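You operate a simulated robot arm through the tools that you are given. There is no shell and no other tool. Be economical: measure what you need, move in short steps, check, and stop when the job is done.

The job below is to be done with a simulated two-armed robot. You get a single attempt, and the scene is never put back.

TASK
Brush the light bar clean, wipe the mat, then lift the bar down on to it.
Fine: brush the chalk off with the green brush, wipe with the purple sponge and put both back. Carry the bar in both hands. Set down upright: green brush. What is to be rubbed or washed off counts as gone when no trace of it is left.

It is judged by the outcome, as a careful person would: the job done as asked, and still so three seconds after it is handed in. It fails if anything else is knocked over, pushed out of place, dropped, spilled or broken.

THE ROBOT
Two 6-joint arms with two-finger parallel grippers on one trunk, on a base that drives. Base frame: it is fixed to the floor where the robot stands at the start and does not move with it; the origin is under the middle of the robot, x ahead of it, y to its left, z up. Readings come in mm, rad, newtons and seconds.
The left shoulder is at the start at [60, 187, 1306], the right one opposite. With the tool pointing down near the work surface each hand reaches from about 100 to 580 mm from the robot's upright axis, wherever it stands, measured 20 degrees to its own side. Places, roughly: chalk dust [300, -100, 900]; light bar (121x8x8 cm) [600, 100, 1200]; rubber mat [300, 100, 900]. Payload 1.57 kg a hand.
Tool frame (each hand has its own): the origin (TCP) lies between the finger pads and is the grasp point; the fingertips stand 30 mm ahead of it; z points along the fingers, y is the line along which they close. Largest opening 110 mm; finger width 24, thickness 12; the body of the gripper, 48 by 112 mm, starts 78 mm behind the TCP.
Orientation is that of the tool frame in the base frame, as a unit quaternion [x, y, z, w]. With the fingers straight down and closing along the base's y, the tool's x points along the base's -x, its y along +y and its z along -z.

THE INTERFACE
- The arms move only by the tool send_rows. It takes "left_commands", "right_commands" or both (then of equal length, played together; a hand with none holds still); each is a list that holds one entry, the list of rows, each a list of 7 numbers: the shift along the base's x, y, z in cm, then the turn, a rotation vector about the base's x, y, z in rad, then the gripper command, from -1 (fully open) to 1 (shut), values between in proportion. In form: [[[dx, dy, dz, wx, wy, wz, gripper], ...]]. A call has 1 to 12 rows; each row is the pose to reach, as a shift and turn from the pose commanded when the call began. Rows are played at 5 a second. More than 50 mm and 0.15 rad between two rows, or a gripper value outside its range, and nothing of the call is played. A pose out of reach is approached as far as the arm can. The call stops where the force on the tool passes 60 N (or 10 N more than at its start, if that is more) or the arm is blocked; 0.2 s more then pass. Each finger travels about 153 mm/s and halts on what it meets, pressing with about 29 N; the grip force reading is that of the motor and also rises with nothing between the fingers. The clock runs only during rows and for 0.2 s after the last one: add rows that repeat a pose to give the fingers time. It gives the time, the measured TCP pose, the force on the tool (base axes), the opening and the grip force at its end, in the units of the frame above (readings bear some noise), with the torque about the TCP (base axes, N m) and any sound that the robot's microphone picked up.
- Cameras (640 x 400 px; columns grow to the right, rows downward): "scene" is now at [16.6, -11.5, 1840.3]; the picture's right is [0.04, -1.00, 0.00], its down [-0.77, -0.03, -0.64] and it looks along [0.64, 0.02, -0.77] (base axes); focal length 295 px, centre (320, 200). "left" rides on the left gripper at [70, -16, -141] in its tool frame; the picture's right is [0.23, 0.97, 0.00], its down [-0.86, 0.20, -0.48] and it looks along [-0.47, 0.11, 0.88] (tool axes); focal length 222 px, centre (320, 200). "right" rides on the right gripper at [70, 16, -141] in its tool frame; the picture's right is [-0.23, 0.97, 0.00], its down [-0.86, -0.20, -0.48] and it looks along [-0.47, -0.11, 0.88] (tool axes); focal length 222 px, centre (320, 200).
- grab_frame(camera): a new picture of that camera. No time passes.
- move_column(by): slides the trunk up (or, below 0, down) by that many mm; the arms and the scene camera ride with it, the base frame stays. It gives what a move gives, with no picture.
- steer(legs): drives the robot by 1 to 6 legs, each [ahead, left, turn to the left] in mm, mm and rad, along the robot's own axes; the way and the turn of a leg run together, so that a leg with both is an arc; at most 1500 mm and 3.142 rad a leg. The arms and the cameras ride along, it lands a little off, and it stops where it bumps. It gives what a move gives.
- turn_head(pan, tilt): turns the head with the scene camera to pan (to the left, within 1.501 rad either way) and tilt (down, from -0.506 to 1.204), counted from straight ahead of the robot. It gives what a move gives.
- locate(camera, pixels): for up to 12 pixels [column, row] of the newest picture of that camera ("zoom" is the newest enlarged one), the place [x, y, z] in the base frame of the surface seen there, good to about 2 mm, but the place of the scene camera against the robot may be out by one fixed shift of up to 18 mm in any direction. No time passes.
- enlarge(camera, box): a new picture of the part [left, top, right, bottom] of that camera's present view, enlarged. No time passes.
- finish_job(): hands the job in; it is judged then, once.

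Work in short steps. Measure before you move; look again where a grasp or a placing could have gone wrong, and mend it. You have 80 turns and 58 pictures in all, those below and enlarged ones among them. Open the grippers and draw the arms clear of the work before you hand the job in, unless the task says otherwise; then end with one line.

The tools are called as a command line: name --argument value ..., lists and objects as JSON in quotes. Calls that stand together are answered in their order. send_rows: Moves the arms, as the interface text tells. Its arguments: {"type":"object","properties":{"left_commands":{"type":"array"},"right_commands":{"type":"array"}},"required":[]} The other tools are called the same way: move_column (by) slides the trunk up or down; steer (legs) drives the base; turn_head (pan, tilt) turns the head that bears the scene camera; grab_frame (camera) takes a picture; locate (camera, pixels) gives the place of the surface under pixels of a picture; enlarge (camera, box) takes an enlarged picture of a part of a camera's view; finish_job () hands the job in.

At the start:

```text
time: 0.0
left_eef_pos: [308.1, 154.4, 1574.2]
left_orientation: [0.0, 1.0, 0.0, 0.0]
left_wrist_force: [0.0, 0.3, 0.8]
left_torque: [-0.05, 0.03, -0.01]
left_width: 109.8
left_grip_force: 0.0
right_eef_pos: [326.8, -107.5, 1540.0]
right_orientation: [0.0, 1.0, -0.001, 0.0]
right_wrist_force: [0.0, -0.2, -0.1]
right_torque: [0.01, 0.0, -0.01]
right_width: 109.9
right_grip_force: 0.0
trunk travel left (down, up): [-934.0, 56.0]
robot x, y, heading: [1.8, -3.3, 0.002]
head pan, tilt: [0.038, 0.874]
```

scene: 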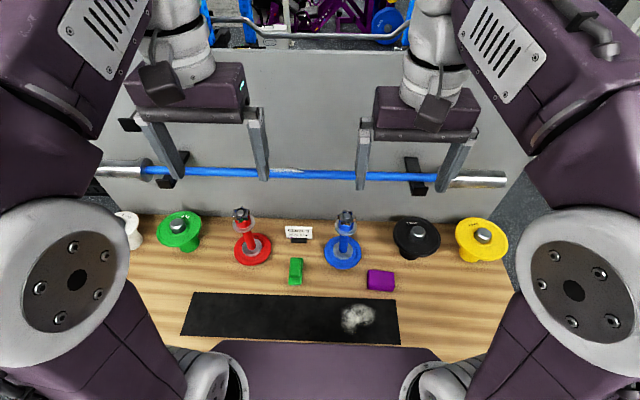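
right: 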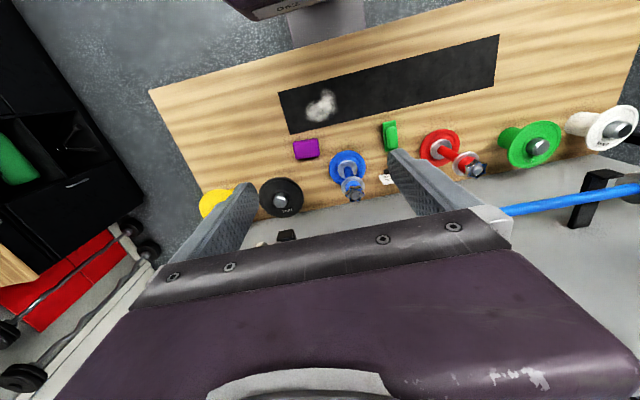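
left: 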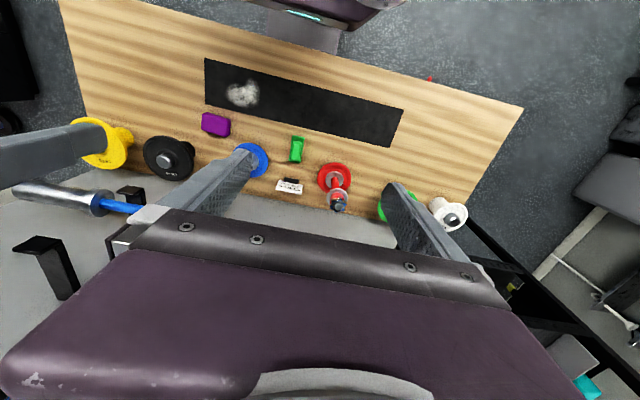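

The scene shows the bar on hooks (row ~172), with chalk near (285,171), the brush at (295,271), the sponge at (380,280) and chalk dust on the mat at (357,318). I'll measure these and zoom in.

locate --camera "scene" --pixels '[[295, 262], [295, 280], [380, 280], [357, 318], [192, 294], [183, 334], [395, 299], [400, 345], [285, 171], [150, 170], [440, 178], [299, 232]]'

enlarge --camera "scene" --box '[220, 200, 420, 350]'

enlarge --camera "scene" --box '[90, 130, 330, 220]'

```text
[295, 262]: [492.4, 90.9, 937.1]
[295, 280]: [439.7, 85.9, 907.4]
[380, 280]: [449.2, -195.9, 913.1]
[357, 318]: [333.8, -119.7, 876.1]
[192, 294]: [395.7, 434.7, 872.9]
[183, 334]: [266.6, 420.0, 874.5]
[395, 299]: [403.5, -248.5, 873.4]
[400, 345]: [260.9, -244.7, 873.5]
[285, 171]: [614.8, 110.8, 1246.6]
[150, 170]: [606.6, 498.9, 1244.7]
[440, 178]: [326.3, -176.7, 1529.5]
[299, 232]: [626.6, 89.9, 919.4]
```

```text
2.67 times, centred on (320, 275) of scene
```

zoom: 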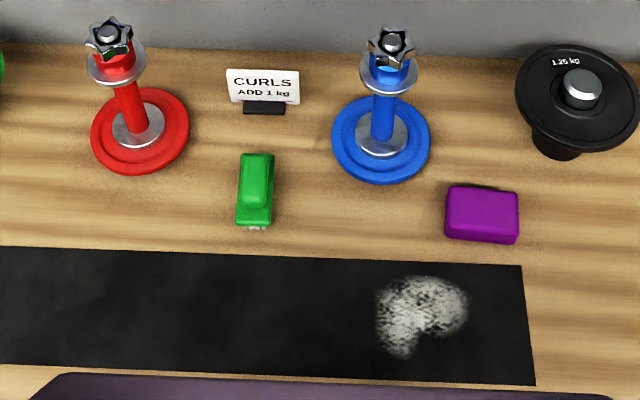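

```text
2.67 times, centred on (210, 175) of scene
```

zoom: 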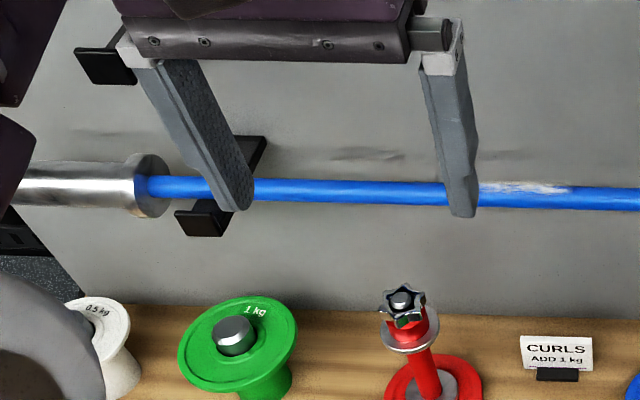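

Brush around (465,88), sponge (450,-196), mat top z≈874 (give or take the scene shift). I move the left hand down above and behind the brush to look with its own camera.

send_rows --left_commands '[[[0.7, -0.5, -4, 0, 0, 0, -1], [1.4, -1, -8, 0, 0, 0, -1], [2, -1.5, -12, 0, 0, 0, -1], [3, -2, -16, 0, 0, 0, -1], [4, -3, -20, 0, 0, 0, -1], [5, -4, -24, 0, 0, 0, -1], [6, -5, -28, 0, 0, 0, -1], [7, -6, -32, 0, 0, 0, -1], [8, -6.5, -36, 0, 0, 0, -1], [9, -6.5, -40, 0, 0, 0, -1]]]'

grab_frame --camera "left"

grab_frame --camera "scene"

```text
time: 2.2
left_eef_pos: [398.0, 92.4, 1174.8]
left_orientation: [0.0, 1.0, 0.0, -0.001]
left_wrist_force: [-0.5, 0.6, 0.0]
left_torque: [0.02, 0.02, 0.01]
left_width: 109.9
left_grip_force: 0.1
right_eef_pos: [327.2, -108.0, 1539.1]
right_orientation: [0.0, 1.0, 0.0, -0.001]
right_wrist_force: [-0.1, 0.6, 0.5]
right_torque: [0.0, -0.01, 0.02]
right_width: 109.9
right_grip_force: 0.0
trunk travel left (down, up): [-934.0, 56.0]
robot x, y, heading: [0.4, 2.6, -0.002]
head pan, tilt: [0.038, 0.874]
```

```text
52 pictures are left
```

left: 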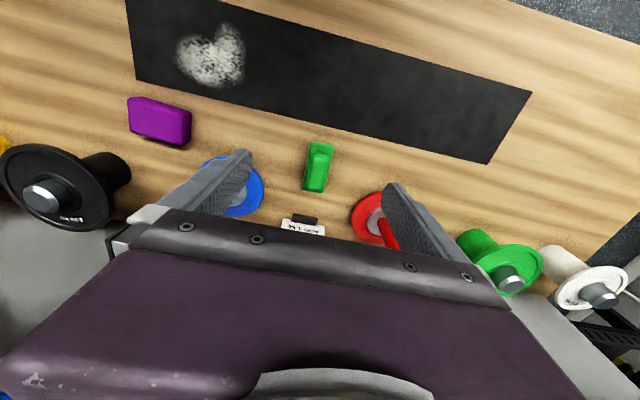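

```text
51 pictures are left
```

scene: 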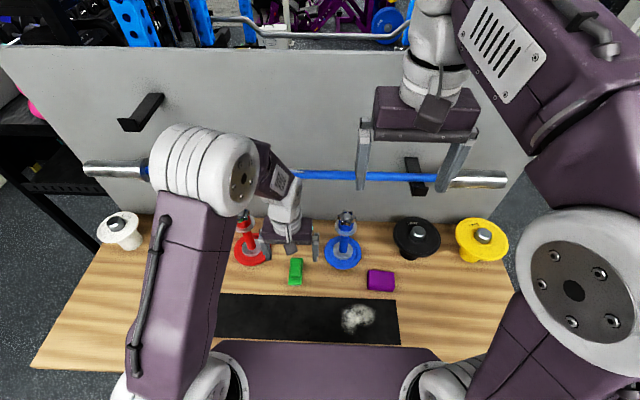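

The left view shows the brush at (318,166), sponge at (160,120). I locate these in both cameras to get the scene shift and object sizes.

locate --camera "left" --pixels '[[320, 148], [317, 168], [315, 187], [308, 165], [330, 165], [160, 120], [132, 100], [186, 142], [136, 80], [488, 163], [531, 92], [210, 58]]'

locate --camera "scene" --pixels '[[296, 262], [295, 270], [295, 282], [380, 280], [397, 300], [357, 318], [242, 215], [346, 214], [415, 176], [480, 182], [120, 171], [350, 176]]'

enlarge --camera "left" --box '[260, 120, 380, 200]'

```text
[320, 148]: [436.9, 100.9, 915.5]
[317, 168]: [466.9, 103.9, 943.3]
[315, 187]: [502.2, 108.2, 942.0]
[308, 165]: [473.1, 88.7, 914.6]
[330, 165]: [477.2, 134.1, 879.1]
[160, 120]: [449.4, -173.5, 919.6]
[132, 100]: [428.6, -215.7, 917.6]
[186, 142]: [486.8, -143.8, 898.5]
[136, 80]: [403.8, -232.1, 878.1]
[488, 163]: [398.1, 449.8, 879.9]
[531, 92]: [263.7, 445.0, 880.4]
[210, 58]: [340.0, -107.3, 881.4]
```

```text
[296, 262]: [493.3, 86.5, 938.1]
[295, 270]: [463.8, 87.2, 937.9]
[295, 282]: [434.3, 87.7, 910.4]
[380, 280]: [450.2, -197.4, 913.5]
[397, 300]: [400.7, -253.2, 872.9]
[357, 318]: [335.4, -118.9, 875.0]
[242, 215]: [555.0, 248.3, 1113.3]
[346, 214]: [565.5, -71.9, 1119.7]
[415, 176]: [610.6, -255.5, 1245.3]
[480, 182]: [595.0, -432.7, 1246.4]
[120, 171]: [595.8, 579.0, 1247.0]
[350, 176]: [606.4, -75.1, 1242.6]
```

```text
5.00 times, centred on (320, 160) of left
```

zoom: 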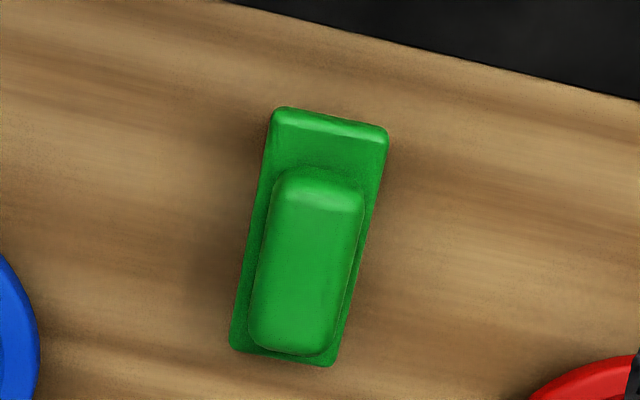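

Left camera vs scene: shift about (+2,+17,+6) mm. I locate the handle's edges on the zoomed picture for a precise grasp.

locate --camera "zoom" --pixels '[[320, 195], [290, 340], [270, 270], [345, 270], [308, 265], [360, 200], [285, 200], [330, 140], [255, 340], [330, 340]]'

```text
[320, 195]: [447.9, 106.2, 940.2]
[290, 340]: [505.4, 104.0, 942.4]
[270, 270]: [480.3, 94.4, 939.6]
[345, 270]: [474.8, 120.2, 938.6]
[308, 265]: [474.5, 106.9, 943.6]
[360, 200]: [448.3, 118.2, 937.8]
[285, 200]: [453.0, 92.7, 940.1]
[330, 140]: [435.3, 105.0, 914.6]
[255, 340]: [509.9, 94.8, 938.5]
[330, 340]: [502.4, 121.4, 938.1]
```

Handle centre ≈ (477,106.5), top z 943, ~28 wide, square to the axes. I descend to TCP z≈946 with the fingers open.

send_rows --left_commands '[[[4, 0.7, -2, 0, 0, 0, -1], [7.9, 1.4, -4, 0, 0, 0, -1], [7.9, 1.4, -8, 0, 0, 0, -1], [7.9, 1.4, -12, 0, 0, 0, -1], [7.9, 1.4, -16, 0, 0, 0, -1], [7.9, 1.4, -19.5, 0, 0, 0, -1], [7.9, 1.4, -21.5, 0, 0, 0, -1], [7.9, 1.4, -22.7, 0, 0, 0, -1], [7.9, 1.4, -22.7, 0, 0, 0, -1]]]'

grab_frame --camera "left"

```text
time: 4.2
left_eef_pos: [476.3, 104.1, 944.8]
left_orientation: [0.0, 1.0, 0.001, 0.0]
left_wrist_force: [-0.5, -0.3, 0.2]
left_torque: [-0.01, 0.03, 0.0]
left_width: 110.0
left_grip_force: 0.0
right_eef_pos: [326.8, -106.8, 1539.7]
right_orientation: [0.0, 1.0, 0.0, 0.0]
right_wrist_force: [-0.1, -1.0, 0.8]
right_torque: [-0.02, 0.01, -0.03]
right_width: 109.8
right_grip_force: 0.0
trunk travel left (down, up): [-934.0, 56.0]
robot x, y, heading: [1.0, -4.5, 0.003]
head pan, tilt: [0.038, 0.874]
```

```text
49 pictures are left
```

left: 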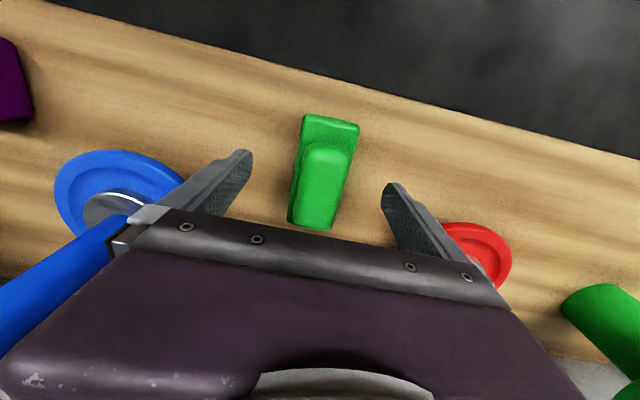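

The brush sits between the fingers. Closing.

send_rows --left_commands '[[[0, 0.2, 0, 0, 0, 0, 1], [0, 0.2, 0, 0, 0, 0, 1], [0, 0.2, 0, 0, 0, 0, 1], [0, 0.2, 0, 0, 0, 0, 1], [0, 0.2, 4, 0, 0, 0, 1]]]'

grab_frame --camera "left"

```text
time: 5.4
left_eef_pos: [473.2, 108.6, 987.0]
left_orientation: [0.0, 1.0, 0.0, 0.0]
left_wrist_force: [0.8, -0.1, -0.1]
left_torque: [-0.02, -0.02, -0.02]
left_width: 35.2
left_grip_force: 0.1
right_eef_pos: [326.0, -106.0, 1539.4]
right_orientation: [0.0, 1.0, -0.001, 0.0]
right_wrist_force: [0.2, 0.2, -0.3]
right_torque: [0.02, 0.04, -0.01]
right_width: 110.2
right_grip_force: 0.0
trunk travel left (down, up): [-934.0, 56.0]
robot x, y, heading: [-1.3, 0.1, 0.0]
head pan, tilt: [0.038, 0.874]
```

```text
48 pictures are left
```

left: 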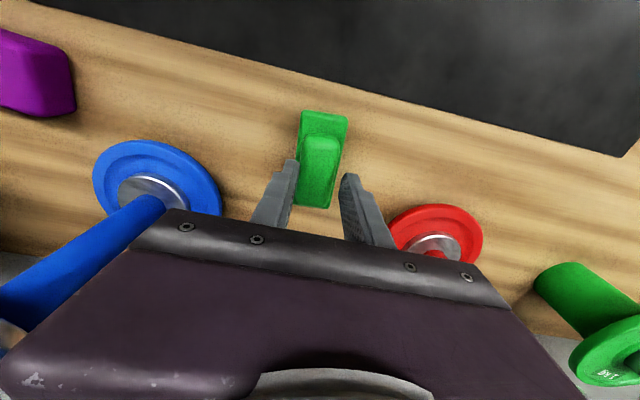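

The fingers seem still closing and not holding the brush (35 mm, no grip force). I reopen slightly, go back down and give more time.

send_rows --left_commands '[[[0, 0, 0, 0, 0, 0, -0.2], [0, 0, 0, 0, 0, 0, -0.2], [0, 0, -2, 0, 0, 0, -0.2], [0, 0, -4.1, 0, 0, 0, -0.2], [0, 0, -4.1, 0, 0, 0, 1], [0, 0, -4.1, 0, 0, 0, 1], [0, 0, -4.1, 0, 0, 0, 1], [0, 0, -4.1, 0, 0, 0, 1], [0, 0, -4.1, 0, 0, 0, 1], [0, 0, -4.1, 0, 0, 0, 1]]]'

grab_frame --camera "left"

```text
time: 7.6
left_eef_pos: [474.2, 105.4, 946.8]
left_orientation: [0.0, 1.0, 0.0, 0.0]
left_wrist_force: [-1.0, 0.2, -0.7]
left_torque: [0.03, -0.01, 0.01]
left_width: 33.2
left_grip_force: 29.0
right_eef_pos: [327.9, -107.4, 1539.4]
right_orientation: [0.001, 1.0, -0.001, 0.0]
right_wrist_force: [-0.6, -0.5, 0.0]
right_torque: [0.02, 0.04, 0.01]
right_width: 110.0
right_grip_force: 0.0
trunk travel left (down, up): [-934.0, 56.0]
robot x, y, heading: [0.2, -0.5, -0.003]
head pan, tilt: [0.038, 0.874]
```

```text
47 pictures are left
```

left: 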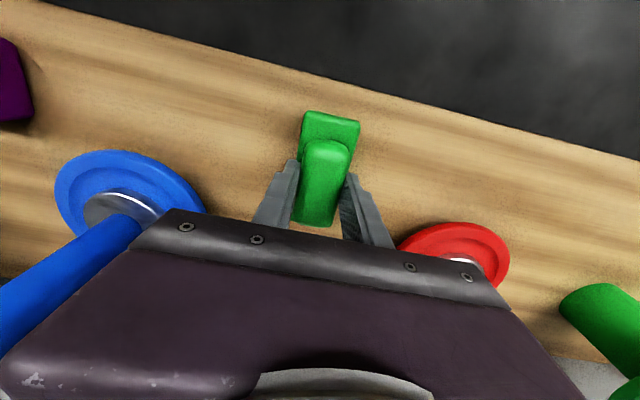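

Gripped at 33 mm, 29 N, at TCP (474,105,947), which is the spot to put it back. I lift and back off to above the bar's height, then look at the chalk.

send_rows --left_commands '[[[0, 0, 3, 0, 0, 0, 1], [-1, 0, 7, 0, 0, 0, 1], [-4, 2, 11, 0, 0, 0, 1], [-7, 4, 15, 0, 0, 0, 1], [-9, 6, 19, 0, 0, 0, 1], [-9, 8, 23, 0, 0, 0, 1], [-9, 10, 27, 0, 0, 0, 1], [-9, 12, 31, 0, 0, 0, 1], [-9, 14, 35, 0, 0, 0, 1], [-9, 14, 39, 0, 0, 0, 1], [-9, 14, 43, 0, 0, 0, 1]]]'

grab_frame --camera "left"

enlarge --camera "scene" --box '[240, 120, 400, 220]'

```text
refused: row 3 steps farther than a row can; nothing moved
```

```text
46 pictures are left
```

left: 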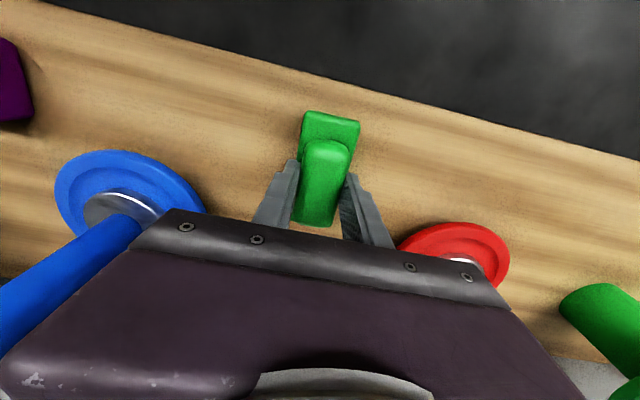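

```text
4.00 times, centred on (320, 170) of scene
```

zoom: 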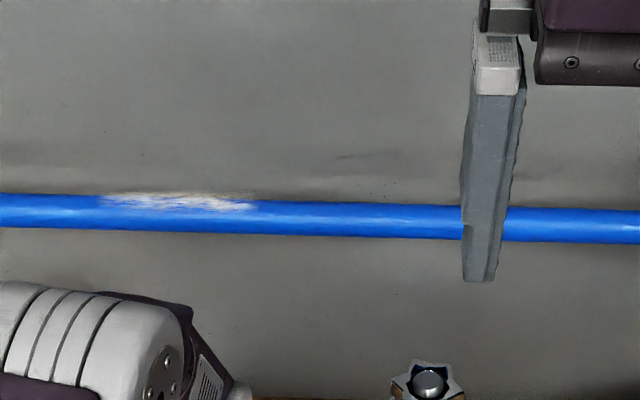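

The step was too long. The zoom shows chalk along the top of the bar, zoom columns 100–260; I measure it, then lift in smaller steps.

locate --camera "zoom" --pixels '[[105, 200], [180, 203], [255, 206], [180, 195], [180, 228], [180, 215], [300, 206], [400, 218], [560, 224]]'

send_rows --left_commands '[[[0, 0, 3, 0, 0, 0, 1], [-1, 0, 7, 0, 0, 0, 1], [-3, 1, 11, 0, 0, 0, 1], [-5, 2, 15, 0, 0, 0, 1], [-7, 3, 19, 0, 0, 0, 1], [-9, 4, 23, 0, 0, 0, 1], [-9, 5, 27, 0, 0, 0, 1], [-9, 6, 31, 0, 0, 0, 1], [-9, 7, 35, 0, 0, 0, 1], [-9, 8, 39, 0, 0, 0, 1], [-9, 8, 43, 0, 0, 0, 1]]]'

grab_frame --camera "left"

```text
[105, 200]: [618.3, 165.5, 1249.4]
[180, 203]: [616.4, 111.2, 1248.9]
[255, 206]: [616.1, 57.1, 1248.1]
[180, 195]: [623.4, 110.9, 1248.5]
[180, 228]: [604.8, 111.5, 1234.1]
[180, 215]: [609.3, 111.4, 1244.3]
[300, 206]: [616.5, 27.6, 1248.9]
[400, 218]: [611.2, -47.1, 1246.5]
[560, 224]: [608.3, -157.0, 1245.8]
```

```text
time: 10.0
left_eef_pos: [386.6, 182.9, 1376.4]
left_orientation: [0.0, 1.0, -0.001, -0.001]
left_wrist_force: [-0.4, 0.4, -0.7]
left_torque: [-0.01, 0.03, -0.03]
left_width: 33.6
left_grip_force: 29.1
right_eef_pos: [326.0, -107.5, 1539.0]
right_orientation: [0.001, 1.0, -0.001, 0.0]
right_wrist_force: [-1.0, 0.0, 0.1]
right_torque: [-0.02, -0.01, 0.0]
right_width: 109.9
right_grip_force: 0.1
trunk travel left (down, up): [-934.0, 56.0]
robot x, y, heading: [-0.1, -2.1, -0.003]
head pan, tilt: [0.038, 0.874]
```

```text
44 pictures are left
```

left: 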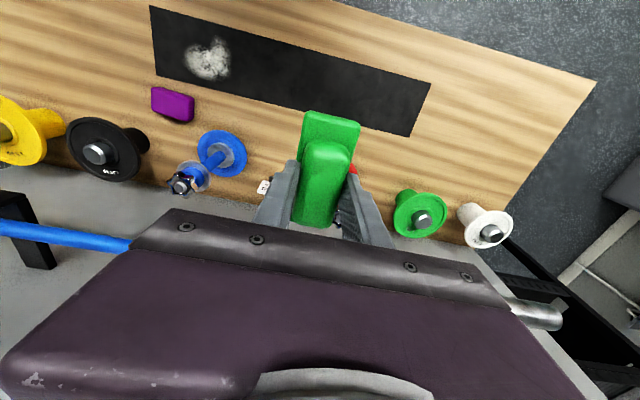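

The brush is held well. I check the panel behind the bar before bringing the brush over it (bar true centre ≈ x 621, top z ≈ 1255, chalk y ≈ 72–184).

locate --camera "scene" --pixels '[[300, 100], [300, 60], [300, 140], [300, 200]]'

send_rows --left_commands '[[[4, -1.2, 0, 0, 0, 0, 1], [8, -2.5, 0, 0, 0, 0, 1], [12, -3.5, 0, 0, 0, 0, 1], [16, -4, 0, 0, 0, 0, 1], [19, -4, 0, 0, 0, 0, 1]]]'

grab_frame --camera "left"

```text
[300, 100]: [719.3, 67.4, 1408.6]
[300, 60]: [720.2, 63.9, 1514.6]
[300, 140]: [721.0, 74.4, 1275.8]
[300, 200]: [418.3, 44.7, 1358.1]
```

```text
time: 11.2
left_eef_pos: [560.6, 144.8, 1366.3]
left_orientation: [0.0, 1.0, 0.0, -0.003]
left_wrist_force: [0.1, 0.2, -1.5]
left_torque: [-0.02, 0.04, -0.02]
left_width: 33.5
left_grip_force: 28.9
left hand out of reach, approached as far as the arm can: row 5
right_eef_pos: [329.3, -106.9, 1539.8]
right_orientation: [0.0, 1.0, 0.0, -0.001]
right_wrist_force: [-0.2, 0.5, -0.1]
right_torque: [0.0, 0.06, -0.01]
right_width: 110.0
right_grip_force: 0.0
trunk travel left (down, up): [-934.0, 56.0]
robot x, y, heading: [0.9, -0.6, 0.004]
head pan, tilt: [0.038, 0.874]
```

```text
43 pictures are left
```

left: 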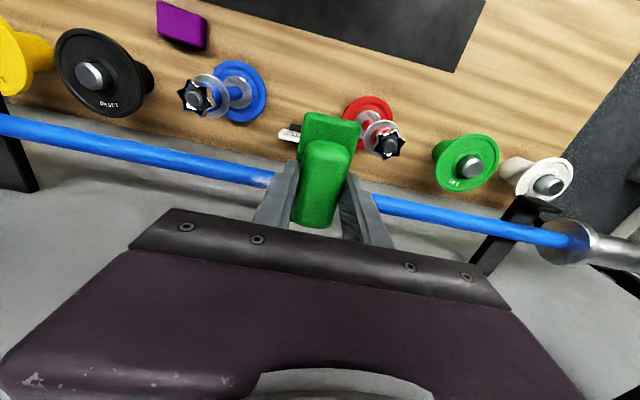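

The reach ends at x≈560, so I need to drive closer. I look down to see the gap between table edge and robot.

turn_head --pan 0 --tilt 1.2

grab_frame --camera "scene"

locate --camera "left" --pixels '[[150, 145], [450, 215], [265, 181], [240, 172], [380, 200]]'

```text
time: 12.0
left_eef_pos: [558.3, 144.8, 1368.6]
left_orientation: [-0.001, 1.0, 0.0, 0.0]
left_wrist_force: [-0.3, 0.3, -0.8]
left_torque: [0.0, 0.01, 0.01]
left_width: 33.3
left_grip_force: 28.7
right_eef_pos: [326.4, -107.0, 1540.7]
right_orientation: [0.0, 1.0, 0.0, 0.0]
right_wrist_force: [0.4, 0.9, 0.6]
right_torque: [-0.04, 0.01, 0.02]
right_width: 110.0
right_grip_force: 0.1
trunk travel left (down, up): [-934.0, 56.0]
robot x, y, heading: [2.9, -4.8, 0.003]
head pan, tilt: [0.0, 1.201]
```

```text
42 pictures are left
```

scene: 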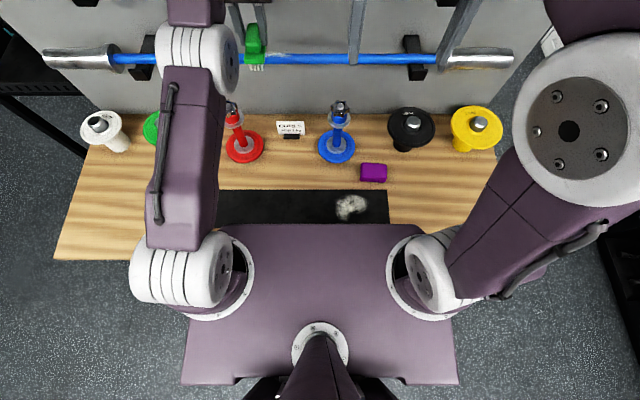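

```text
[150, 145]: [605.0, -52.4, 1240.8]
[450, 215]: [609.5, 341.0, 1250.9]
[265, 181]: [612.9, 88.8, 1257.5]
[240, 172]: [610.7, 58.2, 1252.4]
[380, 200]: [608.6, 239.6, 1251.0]
```

I measure the table's front edge, the torso's front and the base.

locate --camera "scene" --pixels '[[60, 258], [110, 259], [480, 240], [320, 228], [220, 340], [320, 370], [190, 380], [450, 380], [395, 240], [255, 63], [255, 45]]'

```text
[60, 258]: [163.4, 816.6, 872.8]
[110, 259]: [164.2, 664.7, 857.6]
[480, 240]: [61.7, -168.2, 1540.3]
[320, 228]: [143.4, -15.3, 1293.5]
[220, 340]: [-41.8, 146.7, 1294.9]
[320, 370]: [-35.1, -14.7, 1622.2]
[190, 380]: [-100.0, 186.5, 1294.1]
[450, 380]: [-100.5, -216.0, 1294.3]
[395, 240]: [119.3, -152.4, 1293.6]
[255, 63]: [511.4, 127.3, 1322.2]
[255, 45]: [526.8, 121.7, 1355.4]
```

The table edge is at x≈165; the torso plate rides well above it. I drive ahead 40 mm, cautiously, to see if the base is free to move.

steer --legs '[[40, 0, 0]]'

```text
time: 12.9
left_eef_pos: [588.5, 145.1, 1372.8]
left_orientation: [0.0, 1.0, 0.0, 0.005]
left_wrist_force: [-0.9, -1.1, -1.4]
left_torque: [-0.03, -0.11, -0.01]
left_width: 33.3
left_grip_force: 28.8
right_eef_pos: [352.2, -105.9, 1541.7]
right_orientation: [-0.001, 1.0, 0.0, 0.004]
right_wrist_force: [-0.7, 0.7, 0.4]
right_torque: [0.01, -0.13, -0.03]
right_width: 110.0
right_grip_force: 0.0
trunk travel left (down, up): [-934.0, 56.0]
robot x, y, heading: [42.3, -0.4, 0.004]
head pan, tilt: [0.0, 1.201]
```

No bump. Another 60 mm ahead.

steer --legs '[[60, 0, 0]]'

grab_frame --camera "left"

```text
time: 13.9
left_eef_pos: [651.4, 145.3, 1371.7]
left_orientation: [0.0, 1.0, 0.0, 0.004]
left_wrist_force: [-0.4, -0.1, -0.7]
left_torque: [-0.01, -0.03, 0.02]
left_width: 33.5
left_grip_force: 29.1
right_eef_pos: [417.4, -107.8, 1541.2]
right_orientation: [-0.001, 1.0, 0.0, 0.003]
right_wrist_force: [-0.9, -0.7, 0.4]
right_torque: [-0.05, -0.12, 0.03]
right_width: 109.9
right_grip_force: 0.0
trunk travel left (down, up): [-934.0, 56.0]
robot x, y, heading: [99.2, -0.6, -0.0]
head pan, tilt: [0.0, 1.201]
```

```text
41 pictures are left
```

left: 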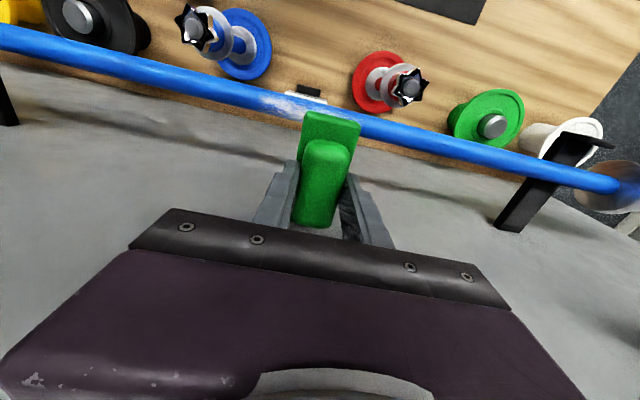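

Driven to x≈99. Chalk visible at (265–305, 97–112) in the left view; I measure the bar accurately here.

locate --camera "left" --pixels '[[270, 92], [270, 98], [267, 104], [200, 75], [200, 83], [200, 92], [400, 131], [400, 123], [400, 140], [262, 97], [295, 105]]'

enlarge --camera "left" --box '[220, 70, 420, 170]'

```text
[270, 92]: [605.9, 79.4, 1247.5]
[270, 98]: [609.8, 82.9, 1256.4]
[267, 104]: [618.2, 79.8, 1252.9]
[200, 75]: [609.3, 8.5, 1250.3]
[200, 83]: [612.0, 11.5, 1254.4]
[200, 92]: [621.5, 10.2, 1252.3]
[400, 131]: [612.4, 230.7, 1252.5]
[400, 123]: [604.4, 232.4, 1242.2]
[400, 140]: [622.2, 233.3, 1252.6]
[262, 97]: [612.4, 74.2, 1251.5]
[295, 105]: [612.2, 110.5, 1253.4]
```

```text
3.20 times, centred on (320, 120) of left
```

zoom: 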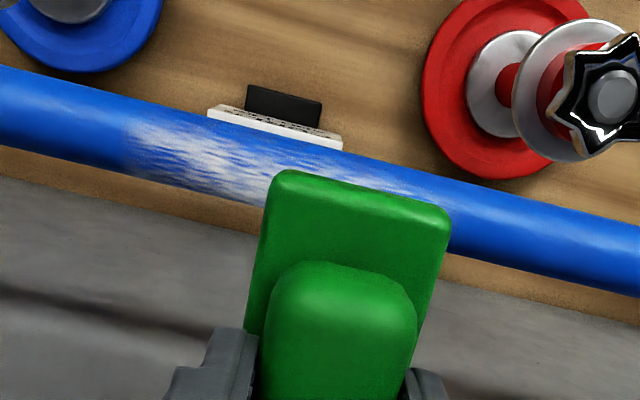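

Bar centre ≈ (616, ·, 1240), radius ~14; chalk y ≈ 70–184 around its top. I bring the brush over (x 614, y 200) and lower to just above contact, checking force.

send_rows --left_commands '[[[-2, 3, 0, 0, 0, 0, 1], [-3.7, 5.5, -1, 0, 0, 0, 1], [-3.7, 5.5, -3.5, 0, 0, 0, 1], [-3.7, 5.5, -4.4, 0, 0, 0, 1], [-3.7, 5.5, -4.7, 0, 0, 0, 1], [-3.7, 5.5, -4.9, 0, 0, 0, 1]]]'

```text
time: 15.3
left_eef_pos: [620.3, 200.2, 1320.7]
left_orientation: [0.001, 1.0, 0.0, 0.003]
left_wrist_force: [-2.5, 2.9, 7.8]
left_torque: [0.12, 0.15, -0.05]
left_width: 33.3
left_grip_force: 28.9
right_eef_pos: [422.8, -106.8, 1540.2]
right_orientation: [0.0, 1.0, 0.0, 0.001]
right_wrist_force: [-0.2, 0.6, -0.6]
right_torque: [0.02, 0.0, 0.03]
right_width: 110.2
right_grip_force: 0.0
trunk travel left (down, up): [-934.0, 56.0]
robot x, y, heading: [98.9, 0.5, -0.001]
head pan, tilt: [0.0, 1.201]
```

Contact with ~8 N. I stroke along the bar to y≈50 and back.

send_rows --left_commands '[[[-0.3, -3, 0, 0, 0, 0, 1], [-0.3, -6, 0, 0, 0, 0, 1], [-0.3, -9, 0, 0, 0, 0, 1], [-0.3, -12, 0, 0, 0, 0, 1], [-0.3, -15, 0, 0, 0, 0, 1], [-0.3, -16, 0, 0, 0, 0, 1], [-0.3, -13, 0, 0, 0, 0, 1], [-0.3, -10, 0, 0, 0, 0, 1], [-0.3, -7, 0, 0, 0, 0, 1], [-0.3, -4, 0, 0, 0, 0, 1], [-0.3, -1, 0, 0, 0, 0, 1], [-0.3, 1, 0, 0, 0, 0, 1]]]'

enlarge --camera "left" --box '[160, 40, 480, 240]'

```text
time: 17.9
left_eef_pos: [611.9, 204.1, 1320.6]
left_orientation: [-0.001, 1.0, 0.002, 0.003]
left_wrist_force: [-0.3, -8.7, 34.2]
left_torque: [-0.63, -0.18, -0.03]
left_width: 33.3
left_grip_force: 28.9
right_eef_pos: [419.5, -110.9, 1540.9]
right_orientation: [0.0, 1.0, 0.002, 0.002]
right_wrist_force: [-0.3, 0.4, 0.5]
right_torque: [0.02, -0.02, 0.01]
right_width: 109.6
right_grip_force: 0.1
trunk travel left (down, up): [-934.0, 56.0]
robot x, y, heading: [97.6, -2.7, -0.005]
head pan, tilt: [0.0, 1.201]
```

```text
2.00 times, centred on (320, 140) of left
```

zoom: 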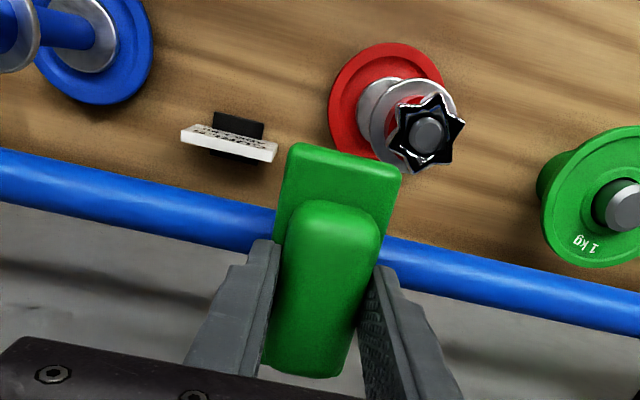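

The bar looks clean where visible. I lift off and move aside to inspect where the brush covers, and from the scene camera.

send_rows --left_commands '[[[0, 0, 2, 0, 0, 0, 1], [0, 0, 5, 0, 0, 0, 1], [-3, 2, 6, 0, 0, 0, 1], [-6, 4, 6, 0, 0, 0, 1], [-9, 5, 6, 0, 0, 0, 1]]]'

turn_head --pan 0.15 --tilt 0.8

enlarge --camera "left" --box '[160, 40, 480, 240]'

grab_frame --camera "scene"

```text
time: 19.1
left_eef_pos: [527.4, 260.5, 1378.9]
left_orientation: [0.0, 1.0, 0.0, 0.001]
left_wrist_force: [0.2, -1.0, -1.5]
left_torque: [-0.01, 0.0, 0.0]
left_width: 33.3
left_grip_force: 28.9
right_eef_pos: [423.3, -106.4, 1540.5]
right_orientation: [0.001, 1.0, 0.0, 0.0]
right_wrist_force: [0.9, 0.0, 0.1]
right_torque: [0.01, -0.03, 0.0]
right_width: 110.0
right_grip_force: 0.0
trunk travel left (down, up): [-934.0, 56.0]
robot x, y, heading: [97.7, -0.3, -0.003]
head pan, tilt: [0.0, 1.201]
```

```text
time: 19.9
left_eef_pos: [529.1, 258.4, 1380.7]
left_orientation: [0.0, 1.0, 0.0, 0.001]
left_wrist_force: [0.1, -1.0, -0.6]
left_torque: [-0.01, -0.02, 0.03]
left_width: 33.3
left_grip_force: 28.8
right_eef_pos: [424.6, -108.3, 1539.4]
right_orientation: [0.0, 1.0, 0.0, 0.001]
right_wrist_force: [0.7, -0.3, -0.8]
right_torque: [0.03, -0.02, 0.01]
right_width: 109.9
right_grip_force: 0.0
trunk travel left (down, up): [-934.0, 56.0]
robot x, y, heading: [98.3, -1.4, 0.0]
head pan, tilt: [0.15, 0.799]
```

```text
2.00 times, centred on (320, 140) of left
```

zoom: 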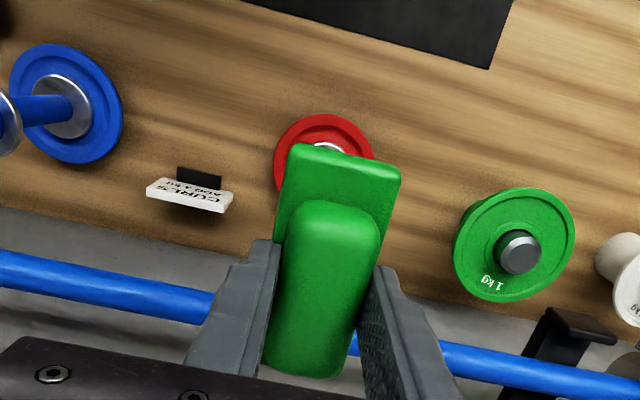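

```text
37 pictures are left
```

scene: 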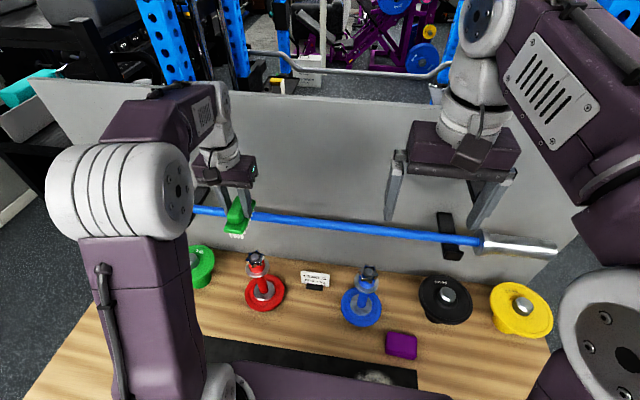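

Bar looks clean between; I zoom on that stretch of it to be sure.

enlarge --camera "scene" --box '[235, 190, 395, 260]'

```text
4.00 times, centred on (315, 225) of scene
```

zoom: 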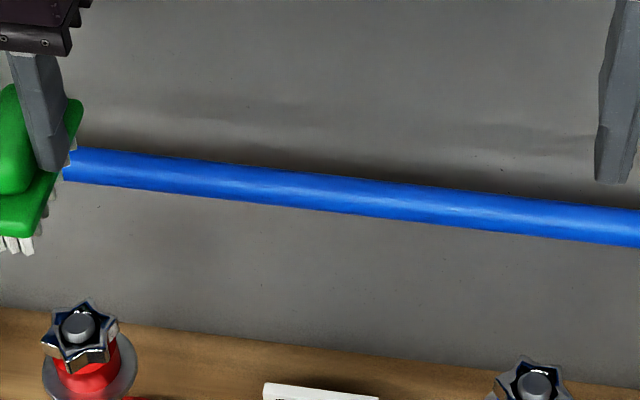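

Clean as far as visible. Now I carry the brush back above its spot (474,105) and down toward the table.

send_rows --left_commands '[[[-3, -3, 0, 0, 0, 0, 1], [-6, -6, -1, 0, 0, 0, 1], [-6, -9.5, -4, 0, 0, 0, 1], [-5.5, -12.5, -8, 0, 0, 0, 1], [-5.5, -15.3, -12, 0, 0, 0, 1], [-5.5, -15.3, -17, 0, 0, 0, 1], [-5.5, -15.3, -22, 0, 0, 0, 1], [-5.5, -15.3, -27, 0, 0, 0, 1], [-5.5, -15.3, -32, 0, 0, 0, 1], [-5.5, -15.3, -37, 0, 0, 0, 1], [-5.5, -15.3, -41, 0, 0, 0, 1], [-5.5, -15.3, -41, 0, 0, 0, 1]]]'

```text
refused: row 4 steps farther than a row can; nothing moved
```

Row 4 was a touch too long; shortening.

send_rows --left_commands '[[[-3, -3.5, 0, 0, 0, 0, 1], [-5.5, -7.5, -1, 0, 0, 0, 1], [-5.5, -11, -4, 0, 0, 0, 1], [-5.5, -14, -7.5, 0, 0, 0, 1], [-5.5, -15.3, -12, 0, 0, 0, 1], [-5.5, -15.3, -16.9, 0, 0, 0, 1], [-5.5, -15.3, -21.8, 0, 0, 0, 1], [-5.5, -15.3, -26.7, 0, 0, 0, 1], [-5.5, -15.3, -31.6, 0, 0, 0, 1], [-5.5, -15.3, -36.5, 0, 0, 0, 1], [-5.5, -15.3, -41, 0, 0, 0, 1], [-5.5, -15.3, -41, 0, 0, 0, 1]]]'

grab_frame --camera "left"

```text
time: 22.5
left_eef_pos: [471.1, 108.0, 966.8]
left_orientation: [0.0, 1.0, 0.0, 0.002]
left_wrist_force: [-0.1, 0.6, -1.5]
left_torque: [0.02, 0.02, 0.01]
left_width: 33.2
left_grip_force: 29.1
right_eef_pos: [424.1, -107.1, 1540.0]
right_orientation: [0.0, 1.0, 0.0, 0.002]
right_wrist_force: [0.7, -0.2, 0.1]
right_torque: [0.0, 0.01, 0.02]
right_width: 110.3
right_grip_force: 0.1
trunk travel left (down, up): [-934.0, 56.0]
robot x, y, heading: [98.9, 2.4, 0.001]
head pan, tilt: [0.15, 0.799]
```

```text
35 pictures are left
```

left: 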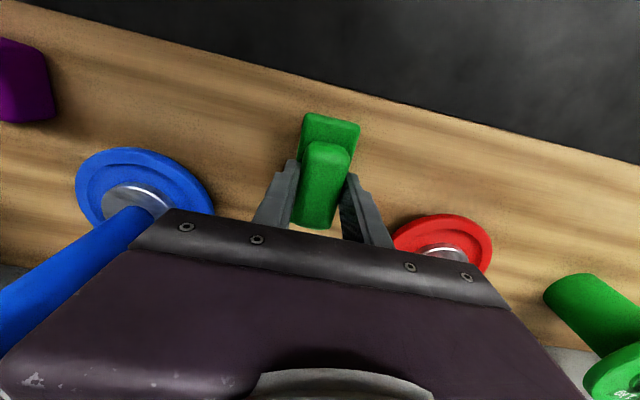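

At z 966.8, 20 mm above the resting height. I lower the last bit gently and read the force.

send_rows --left_commands '[[[0.3, -0.2, -1.2, 0, 0, 0, 1], [0.3, -0.2, -1.8, 0, 0, 0, 1], [0.3, -0.2, -2.0, 0, 0, 0, 1], [0.3, -0.2, -2.0, 0, 0, 0, 1]]]'

```text
time: 23.5
left_eef_pos: [474.5, 107.4, 948.5]
left_orientation: [0.0, 1.0, 0.0, 0.001]
left_wrist_force: [-0.1, 0.4, -1.8]
left_torque: [-0.01, 0.0, 0.01]
left_width: 33.2
left_grip_force: 28.9
right_eef_pos: [425.2, -106.2, 1539.7]
right_orientation: [0.0, 1.0, 0.0, 0.0]
right_wrist_force: [-0.5, 0.4, 0.7]
right_torque: [-0.02, -0.01, 0.03]
right_width: 110.0
right_grip_force: 0.2
trunk travel left (down, up): [-934.0, 56.0]
robot x, y, heading: [101.3, -1.6, -0.002]
head pan, tilt: [0.15, 0.799]
```

No contact yet; down a few mm more until the table bears it.

send_rows --left_commands '[[[0, 0, -0.15, 0, 0, 0, 1], [0, 0, -0.3, 0, 0, 0, 1], [0, 0, -0.3, 0, 0, 0, 1]]]'

```text
time: 24.3
left_eef_pos: [475.9, 105.9, 945.8]
left_orientation: [0.0, 1.0, 0.0, 0.001]
left_wrist_force: [-0.2, 0.0, -1.3]
left_torque: [0.02, 0.01, 0.02]
left_width: 33.6
left_grip_force: 29.0
right_eef_pos: [426.1, -106.9, 1540.6]
right_orientation: [-0.001, 1.0, -0.001, 0.0]
right_wrist_force: [-0.3, 0.2, 0.2]
right_torque: [-0.03, -0.02, 0.0]
right_width: 110.0
right_grip_force: 0.0
trunk travel left (down, up): [-934.0, 56.0]
robot x, y, heading: [97.1, -3.7, -0.001]
head pan, tilt: [0.15, 0.799]
```

send_rows --left_commands '[[[0, 0, -0.15, 0, 0, 0, 1], [0, 0, -0.3, 0, 0, 0, 1], [0, 0, -0.45, 0, 0, 0, 1], [0, 0, -0.45, 0, 0, 0, 1]]]'

```text
time: 25.1
left_eef_pos: [475.2, 106.0, 945.7]
left_orientation: [0.0, 1.0, -0.001, 0.005]
left_wrist_force: [-5.8, 7.7, 41.8]
left_torque: [0.43, 0.8, -0.18]
left_width: 33.8
left_grip_force: 29.3
right_eef_pos: [418.5, -105.8, 1541.2]
right_orientation: [0.0, 1.0, 0.0, 0.001]
right_wrist_force: [0.2, -0.3, 0.2]
right_torque: [-0.01, -0.06, -0.02]
right_width: 110.1
right_grip_force: 0.0
trunk travel left (down, up): [-934.0, 56.0]
robot x, y, heading: [98.8, -3.1, -0.003]
head pan, tilt: [0.15, 0.799]
stopped in row 3 (left hand): the force on the tool passed its limit (the readings are from after the stop); the commanded pose is now the measured one
```

The brush is on the table (42 N). I ease up 2 mm, open fully, then lift straight up.

send_rows --left_commands '[[[0, 0, 0.1, 0, 0, 0, 1], [0, 0, 0.1, 0, 0, 0, -0.3], [0, 0, 0.1, 0, 0, 0, -0.6], [0, 0, 0.1, 0, 0, 0, -1], [0, 0, 0.1, 0, 0, 0, -1], [0, 0, 3, 0, 0, 0, -1], [0, 0, 7.5, 0, 0, 0, -1], [-1, 0, 12, 0, 0, 0, -1], [-3, 2, 16, 0, 0, 0, -1], [-5, 4, 20, 0, 0, 0, -1], [-7, 6, 24, 0, 0, 0, -1], [-7, 8, 28, 0, 0, 0, -1]]]'

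grab_frame --camera "left"

```text
time: 27.7
left_eef_pos: [403.6, 182.1, 1223.5]
left_orientation: [0.001, 1.0, -0.001, 0.005]
left_wrist_force: [0.6, -0.8, 0.4]
left_torque: [-0.03, -0.01, 0.0]
left_width: 110.0
left_grip_force: 0.0
right_eef_pos: [423.0, -106.6, 1540.9]
right_orientation: [-0.001, 1.0, 0.0, 0.0]
right_wrist_force: [0.0, -0.4, 0.2]
right_torque: [-0.02, 0.0, -0.01]
right_width: 109.9
right_grip_force: 0.0
trunk travel left (down, up): [-934.0, 56.0]
robot x, y, heading: [98.7, -3.0, 0.001]
head pan, tilt: [0.15, 0.799]
```

```text
34 pictures are left
```

left: 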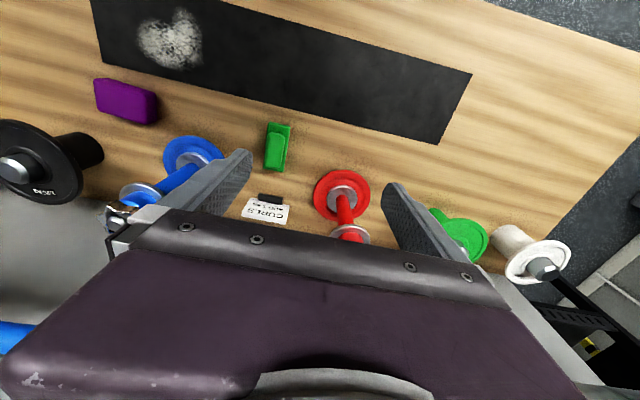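

The brush stands back in place. Now I measure the sponge and the chalk patch in this view.

locate --camera "left" --pixels '[[95, 82], [155, 95], [100, 108], [152, 122], [125, 92], [127, 108], [170, 10], [138, 40], [200, 35], [165, 68], [188, 62], [60, 60]]'

enlarge --camera "left" --box '[80, 0, 240, 130]'

```text
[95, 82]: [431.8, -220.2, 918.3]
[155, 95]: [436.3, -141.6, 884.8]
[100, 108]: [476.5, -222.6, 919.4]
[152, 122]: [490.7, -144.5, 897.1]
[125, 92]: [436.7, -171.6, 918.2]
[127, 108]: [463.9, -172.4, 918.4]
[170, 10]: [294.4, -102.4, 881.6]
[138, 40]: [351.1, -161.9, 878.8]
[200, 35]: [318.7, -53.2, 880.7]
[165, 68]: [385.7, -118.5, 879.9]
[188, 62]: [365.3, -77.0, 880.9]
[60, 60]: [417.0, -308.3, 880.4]
```

```text
3.08 times, centred on (160, 65) of left
```

zoom: 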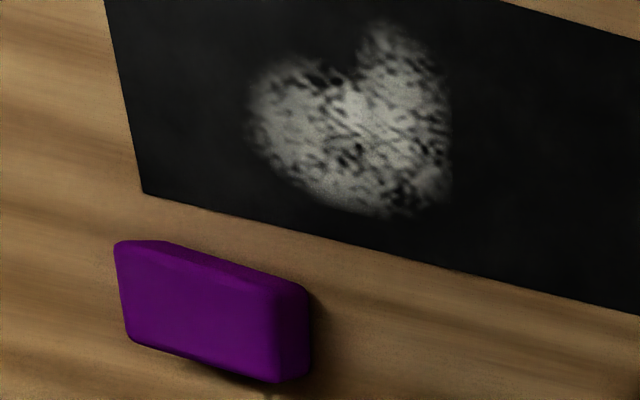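

Sponge ≈ x 431–484, y −222…−142, top 919; chalk x 290–388, y −165…−50. I lower the right hand above the sponge and check with its camera.

send_rows --right_commands '[[[0, -1, -4.5, 0, 0, 0, -1], [0, -2, -9, 0, 0, 0, -1], [0, -3, -13.5, 0, 0, 0, -1], [0, -4, -18, 0, 0, 0, -1], [0, -5, -22.5, 0, 0, 0, -1], [0, -6, -27, 0, 0, 0, -1], [0, -7, -31.5, 0, 0, 0, -1], [1, -7.5, -36, 0, 0, 0, -1], [2, -7.5, -40.5, 0, 0, 0, -1], [3, -7.5, -45, 0, 0, 0, -1], [3, -7.5, -48, 0, 0, 0, -1], [3, -7.5, -48, 0, 0, 0, -1]]]'

grab_frame --camera "right"

```text
time: 30.3
left_eef_pos: [404.6, 181.9, 1224.5]
left_orientation: [0.0, 1.0, 0.0, 0.004]
left_wrist_force: [-0.8, 0.6, -0.1]
left_torque: [-0.01, 0.05, 0.01]
left_width: 110.0
left_grip_force: 0.1
right_eef_pos: [454.0, -180.3, 1058.9]
right_orientation: [0.0, 1.0, 0.0, 0.001]
right_wrist_force: [0.3, -0.2, -0.1]
right_torque: [-0.02, 0.01, 0.01]
right_width: 110.1
right_grip_force: 0.1
trunk travel left (down, up): [-934.0, 56.0]
robot x, y, heading: [98.1, 0.5, 0.004]
head pan, tilt: [0.15, 0.799]
```

```text
32 pictures are left
```

right: 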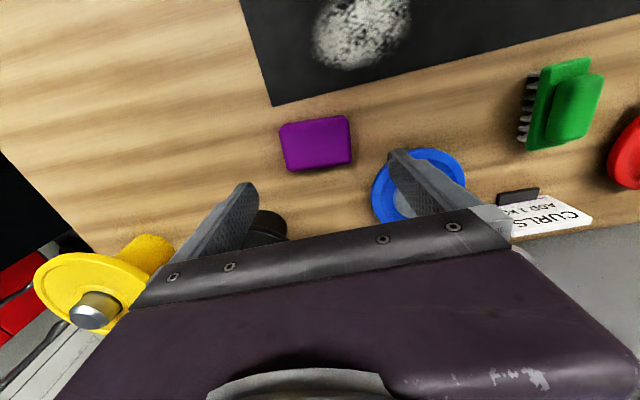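

The right view shows the sponge at (316,143); I measure its edges. The brush stands on its bristles.

locate --camera "right" --pixels '[[283, 132], [347, 120], [290, 165], [350, 156], [316, 143], [410, 215], [265, 230], [320, 60]]'

```text
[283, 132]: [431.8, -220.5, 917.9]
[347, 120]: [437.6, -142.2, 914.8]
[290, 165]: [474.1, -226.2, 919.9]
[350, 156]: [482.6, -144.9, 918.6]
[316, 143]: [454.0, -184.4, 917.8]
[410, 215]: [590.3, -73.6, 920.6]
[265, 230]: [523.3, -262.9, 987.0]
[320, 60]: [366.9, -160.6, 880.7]
```

Sponge centre (456,−183), 80 mm along y. I descend to TCP z≈926 (tips ~15 mm above the table) and close.

send_rows --right_commands '[[[0.2, -0.3, -4, 0, 0, 0, -1], [0.2, -0.3, -8, 0, 0, 0, -1], [0.2, -0.3, -11.5, 0, 0, 0, -1], [0.2, -0.3, -13.3, 0, 0, 0, -1], [0.2, -0.3, -13.3, 0, 0, 0, -1], [0.2, -0.3, -13.3, 0, 0, 0, 0], [0.2, -0.3, -13.3, 0, 0, 0, 1], [0.2, -0.3, -13.3, 0, 0, 0, 1], [0.2, -0.3, -13.3, 0, 0, 0, 1], [0.2, -0.3, -13.3, 0, 0, 0, 1]]]'

grab_frame --camera "right"

```text
time: 32.5
left_eef_pos: [404.6, 183.0, 1222.9]
left_orientation: [0.0, 1.0, -0.001, 0.003]
left_wrist_force: [-0.2, -0.2, 0.3]
left_torque: [-0.02, -0.02, 0.05]
left_width: 109.9
left_grip_force: 0.0
right_eef_pos: [456.6, -185.2, 929.4]
right_orientation: [-0.001, 1.0, 0.001, 0.001]
right_wrist_force: [0.2, 0.2, 0.0]
right_torque: [-0.01, -0.01, 0.01]
right_width: 90.4
right_grip_force: 29.2
trunk travel left (down, up): [-934.0, 56.0]
robot x, y, heading: [97.5, -1.0, -0.001]
head pan, tilt: [0.15, 0.799]
```

```text
31 pictures are left
```

right: 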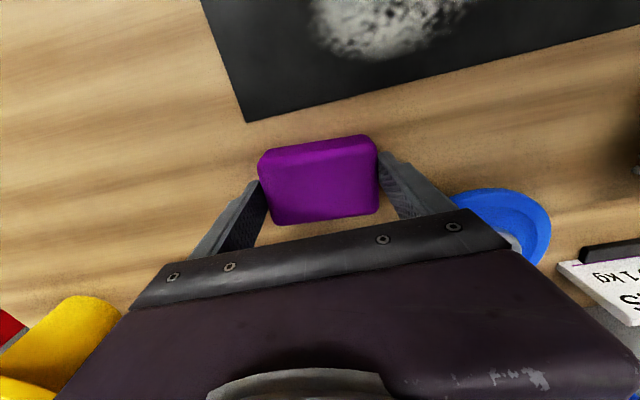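

Sponge gripped (90 mm). I lift, move to the chalk's far right corner (375,−150) and lower onto the mat.

send_rows --right_commands '[[[0, 0, 3, 0, 0, 0, 1], [-3, 1, 4, 0, 0, 0, 1], [-6, 2, 4, 0, 0, 0, 1], [-8.1, 3.4, 3, 0, 0, 0, 1], [-8.1, 3.4, 1, 0, 0, 0, 1], [-8.1, 3.4, 0.3, 0, 0, 0, 1], [-8.1, 3.4, -0.1, 0, 0, 0, 1], [-8.1, 3.4, -0.1, 0, 0, 0, 1]]]'

```text
time: 34.3
left_eef_pos: [403.3, 183.4, 1225.1]
left_orientation: [0.001, 1.0, -0.001, 0.004]
left_wrist_force: [-0.3, 0.8, 0.4]
left_torque: [-0.02, 0.01, 0.02]
left_width: 110.3
left_grip_force: 0.0
right_eef_pos: [373.1, -148.8, 928.6]
right_orientation: [0.0, 1.0, 0.0, 0.002]
right_wrist_force: [2.9, -6.0, 40.1]
right_torque: [-0.23, 0.01, -0.2]
right_width: 90.0
right_grip_force: 28.8
trunk travel left (down, up): [-934.0, 56.0]
robot x, y, heading: [96.5, 3.3, -0.002]
head pan, tilt: [0.15, 0.799]
```

40 N is more than needed; I ease up 1.5 mm and make back-and-forth strokes toward the robot.

send_rows --right_commands '[[[0, 0, 0.15, 0, 0, 0, 1], [0, 3, 0.15, 0, 0, 0, 1], [0, 6, 0.15, 0, 0, 0, 1], [0, 9, 0.15, 0, 0, 0, 1], [-2.5, 9, 0.15, 0, 0, 0, 1], [-2.5, 6, 0.15, 0, 0, 0, 1], [-2.5, 3, 0.15, 0, 0, 0, 1], [-2.5, 0, 0.15, 0, 0, 0, 1], [-5, 0, 0.15, 0, 0, 0, 1], [-5, 3, 0.15, 0, 0, 0, 1], [-5, 6, 0.15, 0, 0, 0, 1], [-5, 9, 0.15, 0, 0, 0, 1]]]'

grab_frame --camera "right"

```text
time: 36.9
left_eef_pos: [402.5, 182.1, 1223.6]
left_orientation: [0.0, 1.0, 0.0, 0.004]
left_wrist_force: [0.4, -0.1, 0.6]
left_torque: [0.0, -0.02, 0.0]
left_width: 110.0
left_grip_force: 0.1
right_eef_pos: [321.9, -64.1, 924.5]
right_orientation: [0.0, 1.0, -0.001, -0.001]
right_wrist_force: [-4.2, -13.5, 36.6]
right_torque: [-0.9, 0.25, -0.17]
right_width: 89.3
right_grip_force: 28.9
trunk travel left (down, up): [-934.0, 56.0]
robot x, y, heading: [95.3, -0.0, 0.003]
head pan, tilt: [0.15, 0.799]
```

```text
30 pictures are left
```

right: 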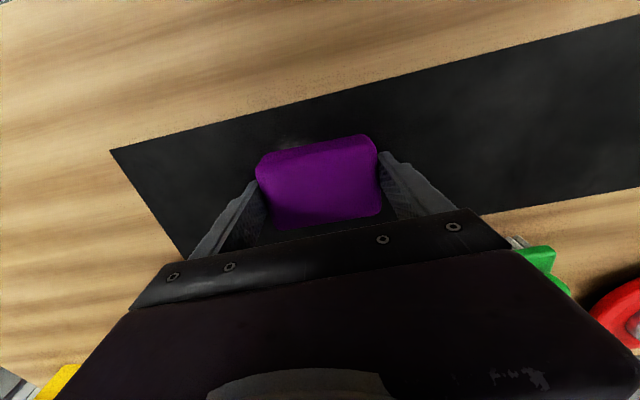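

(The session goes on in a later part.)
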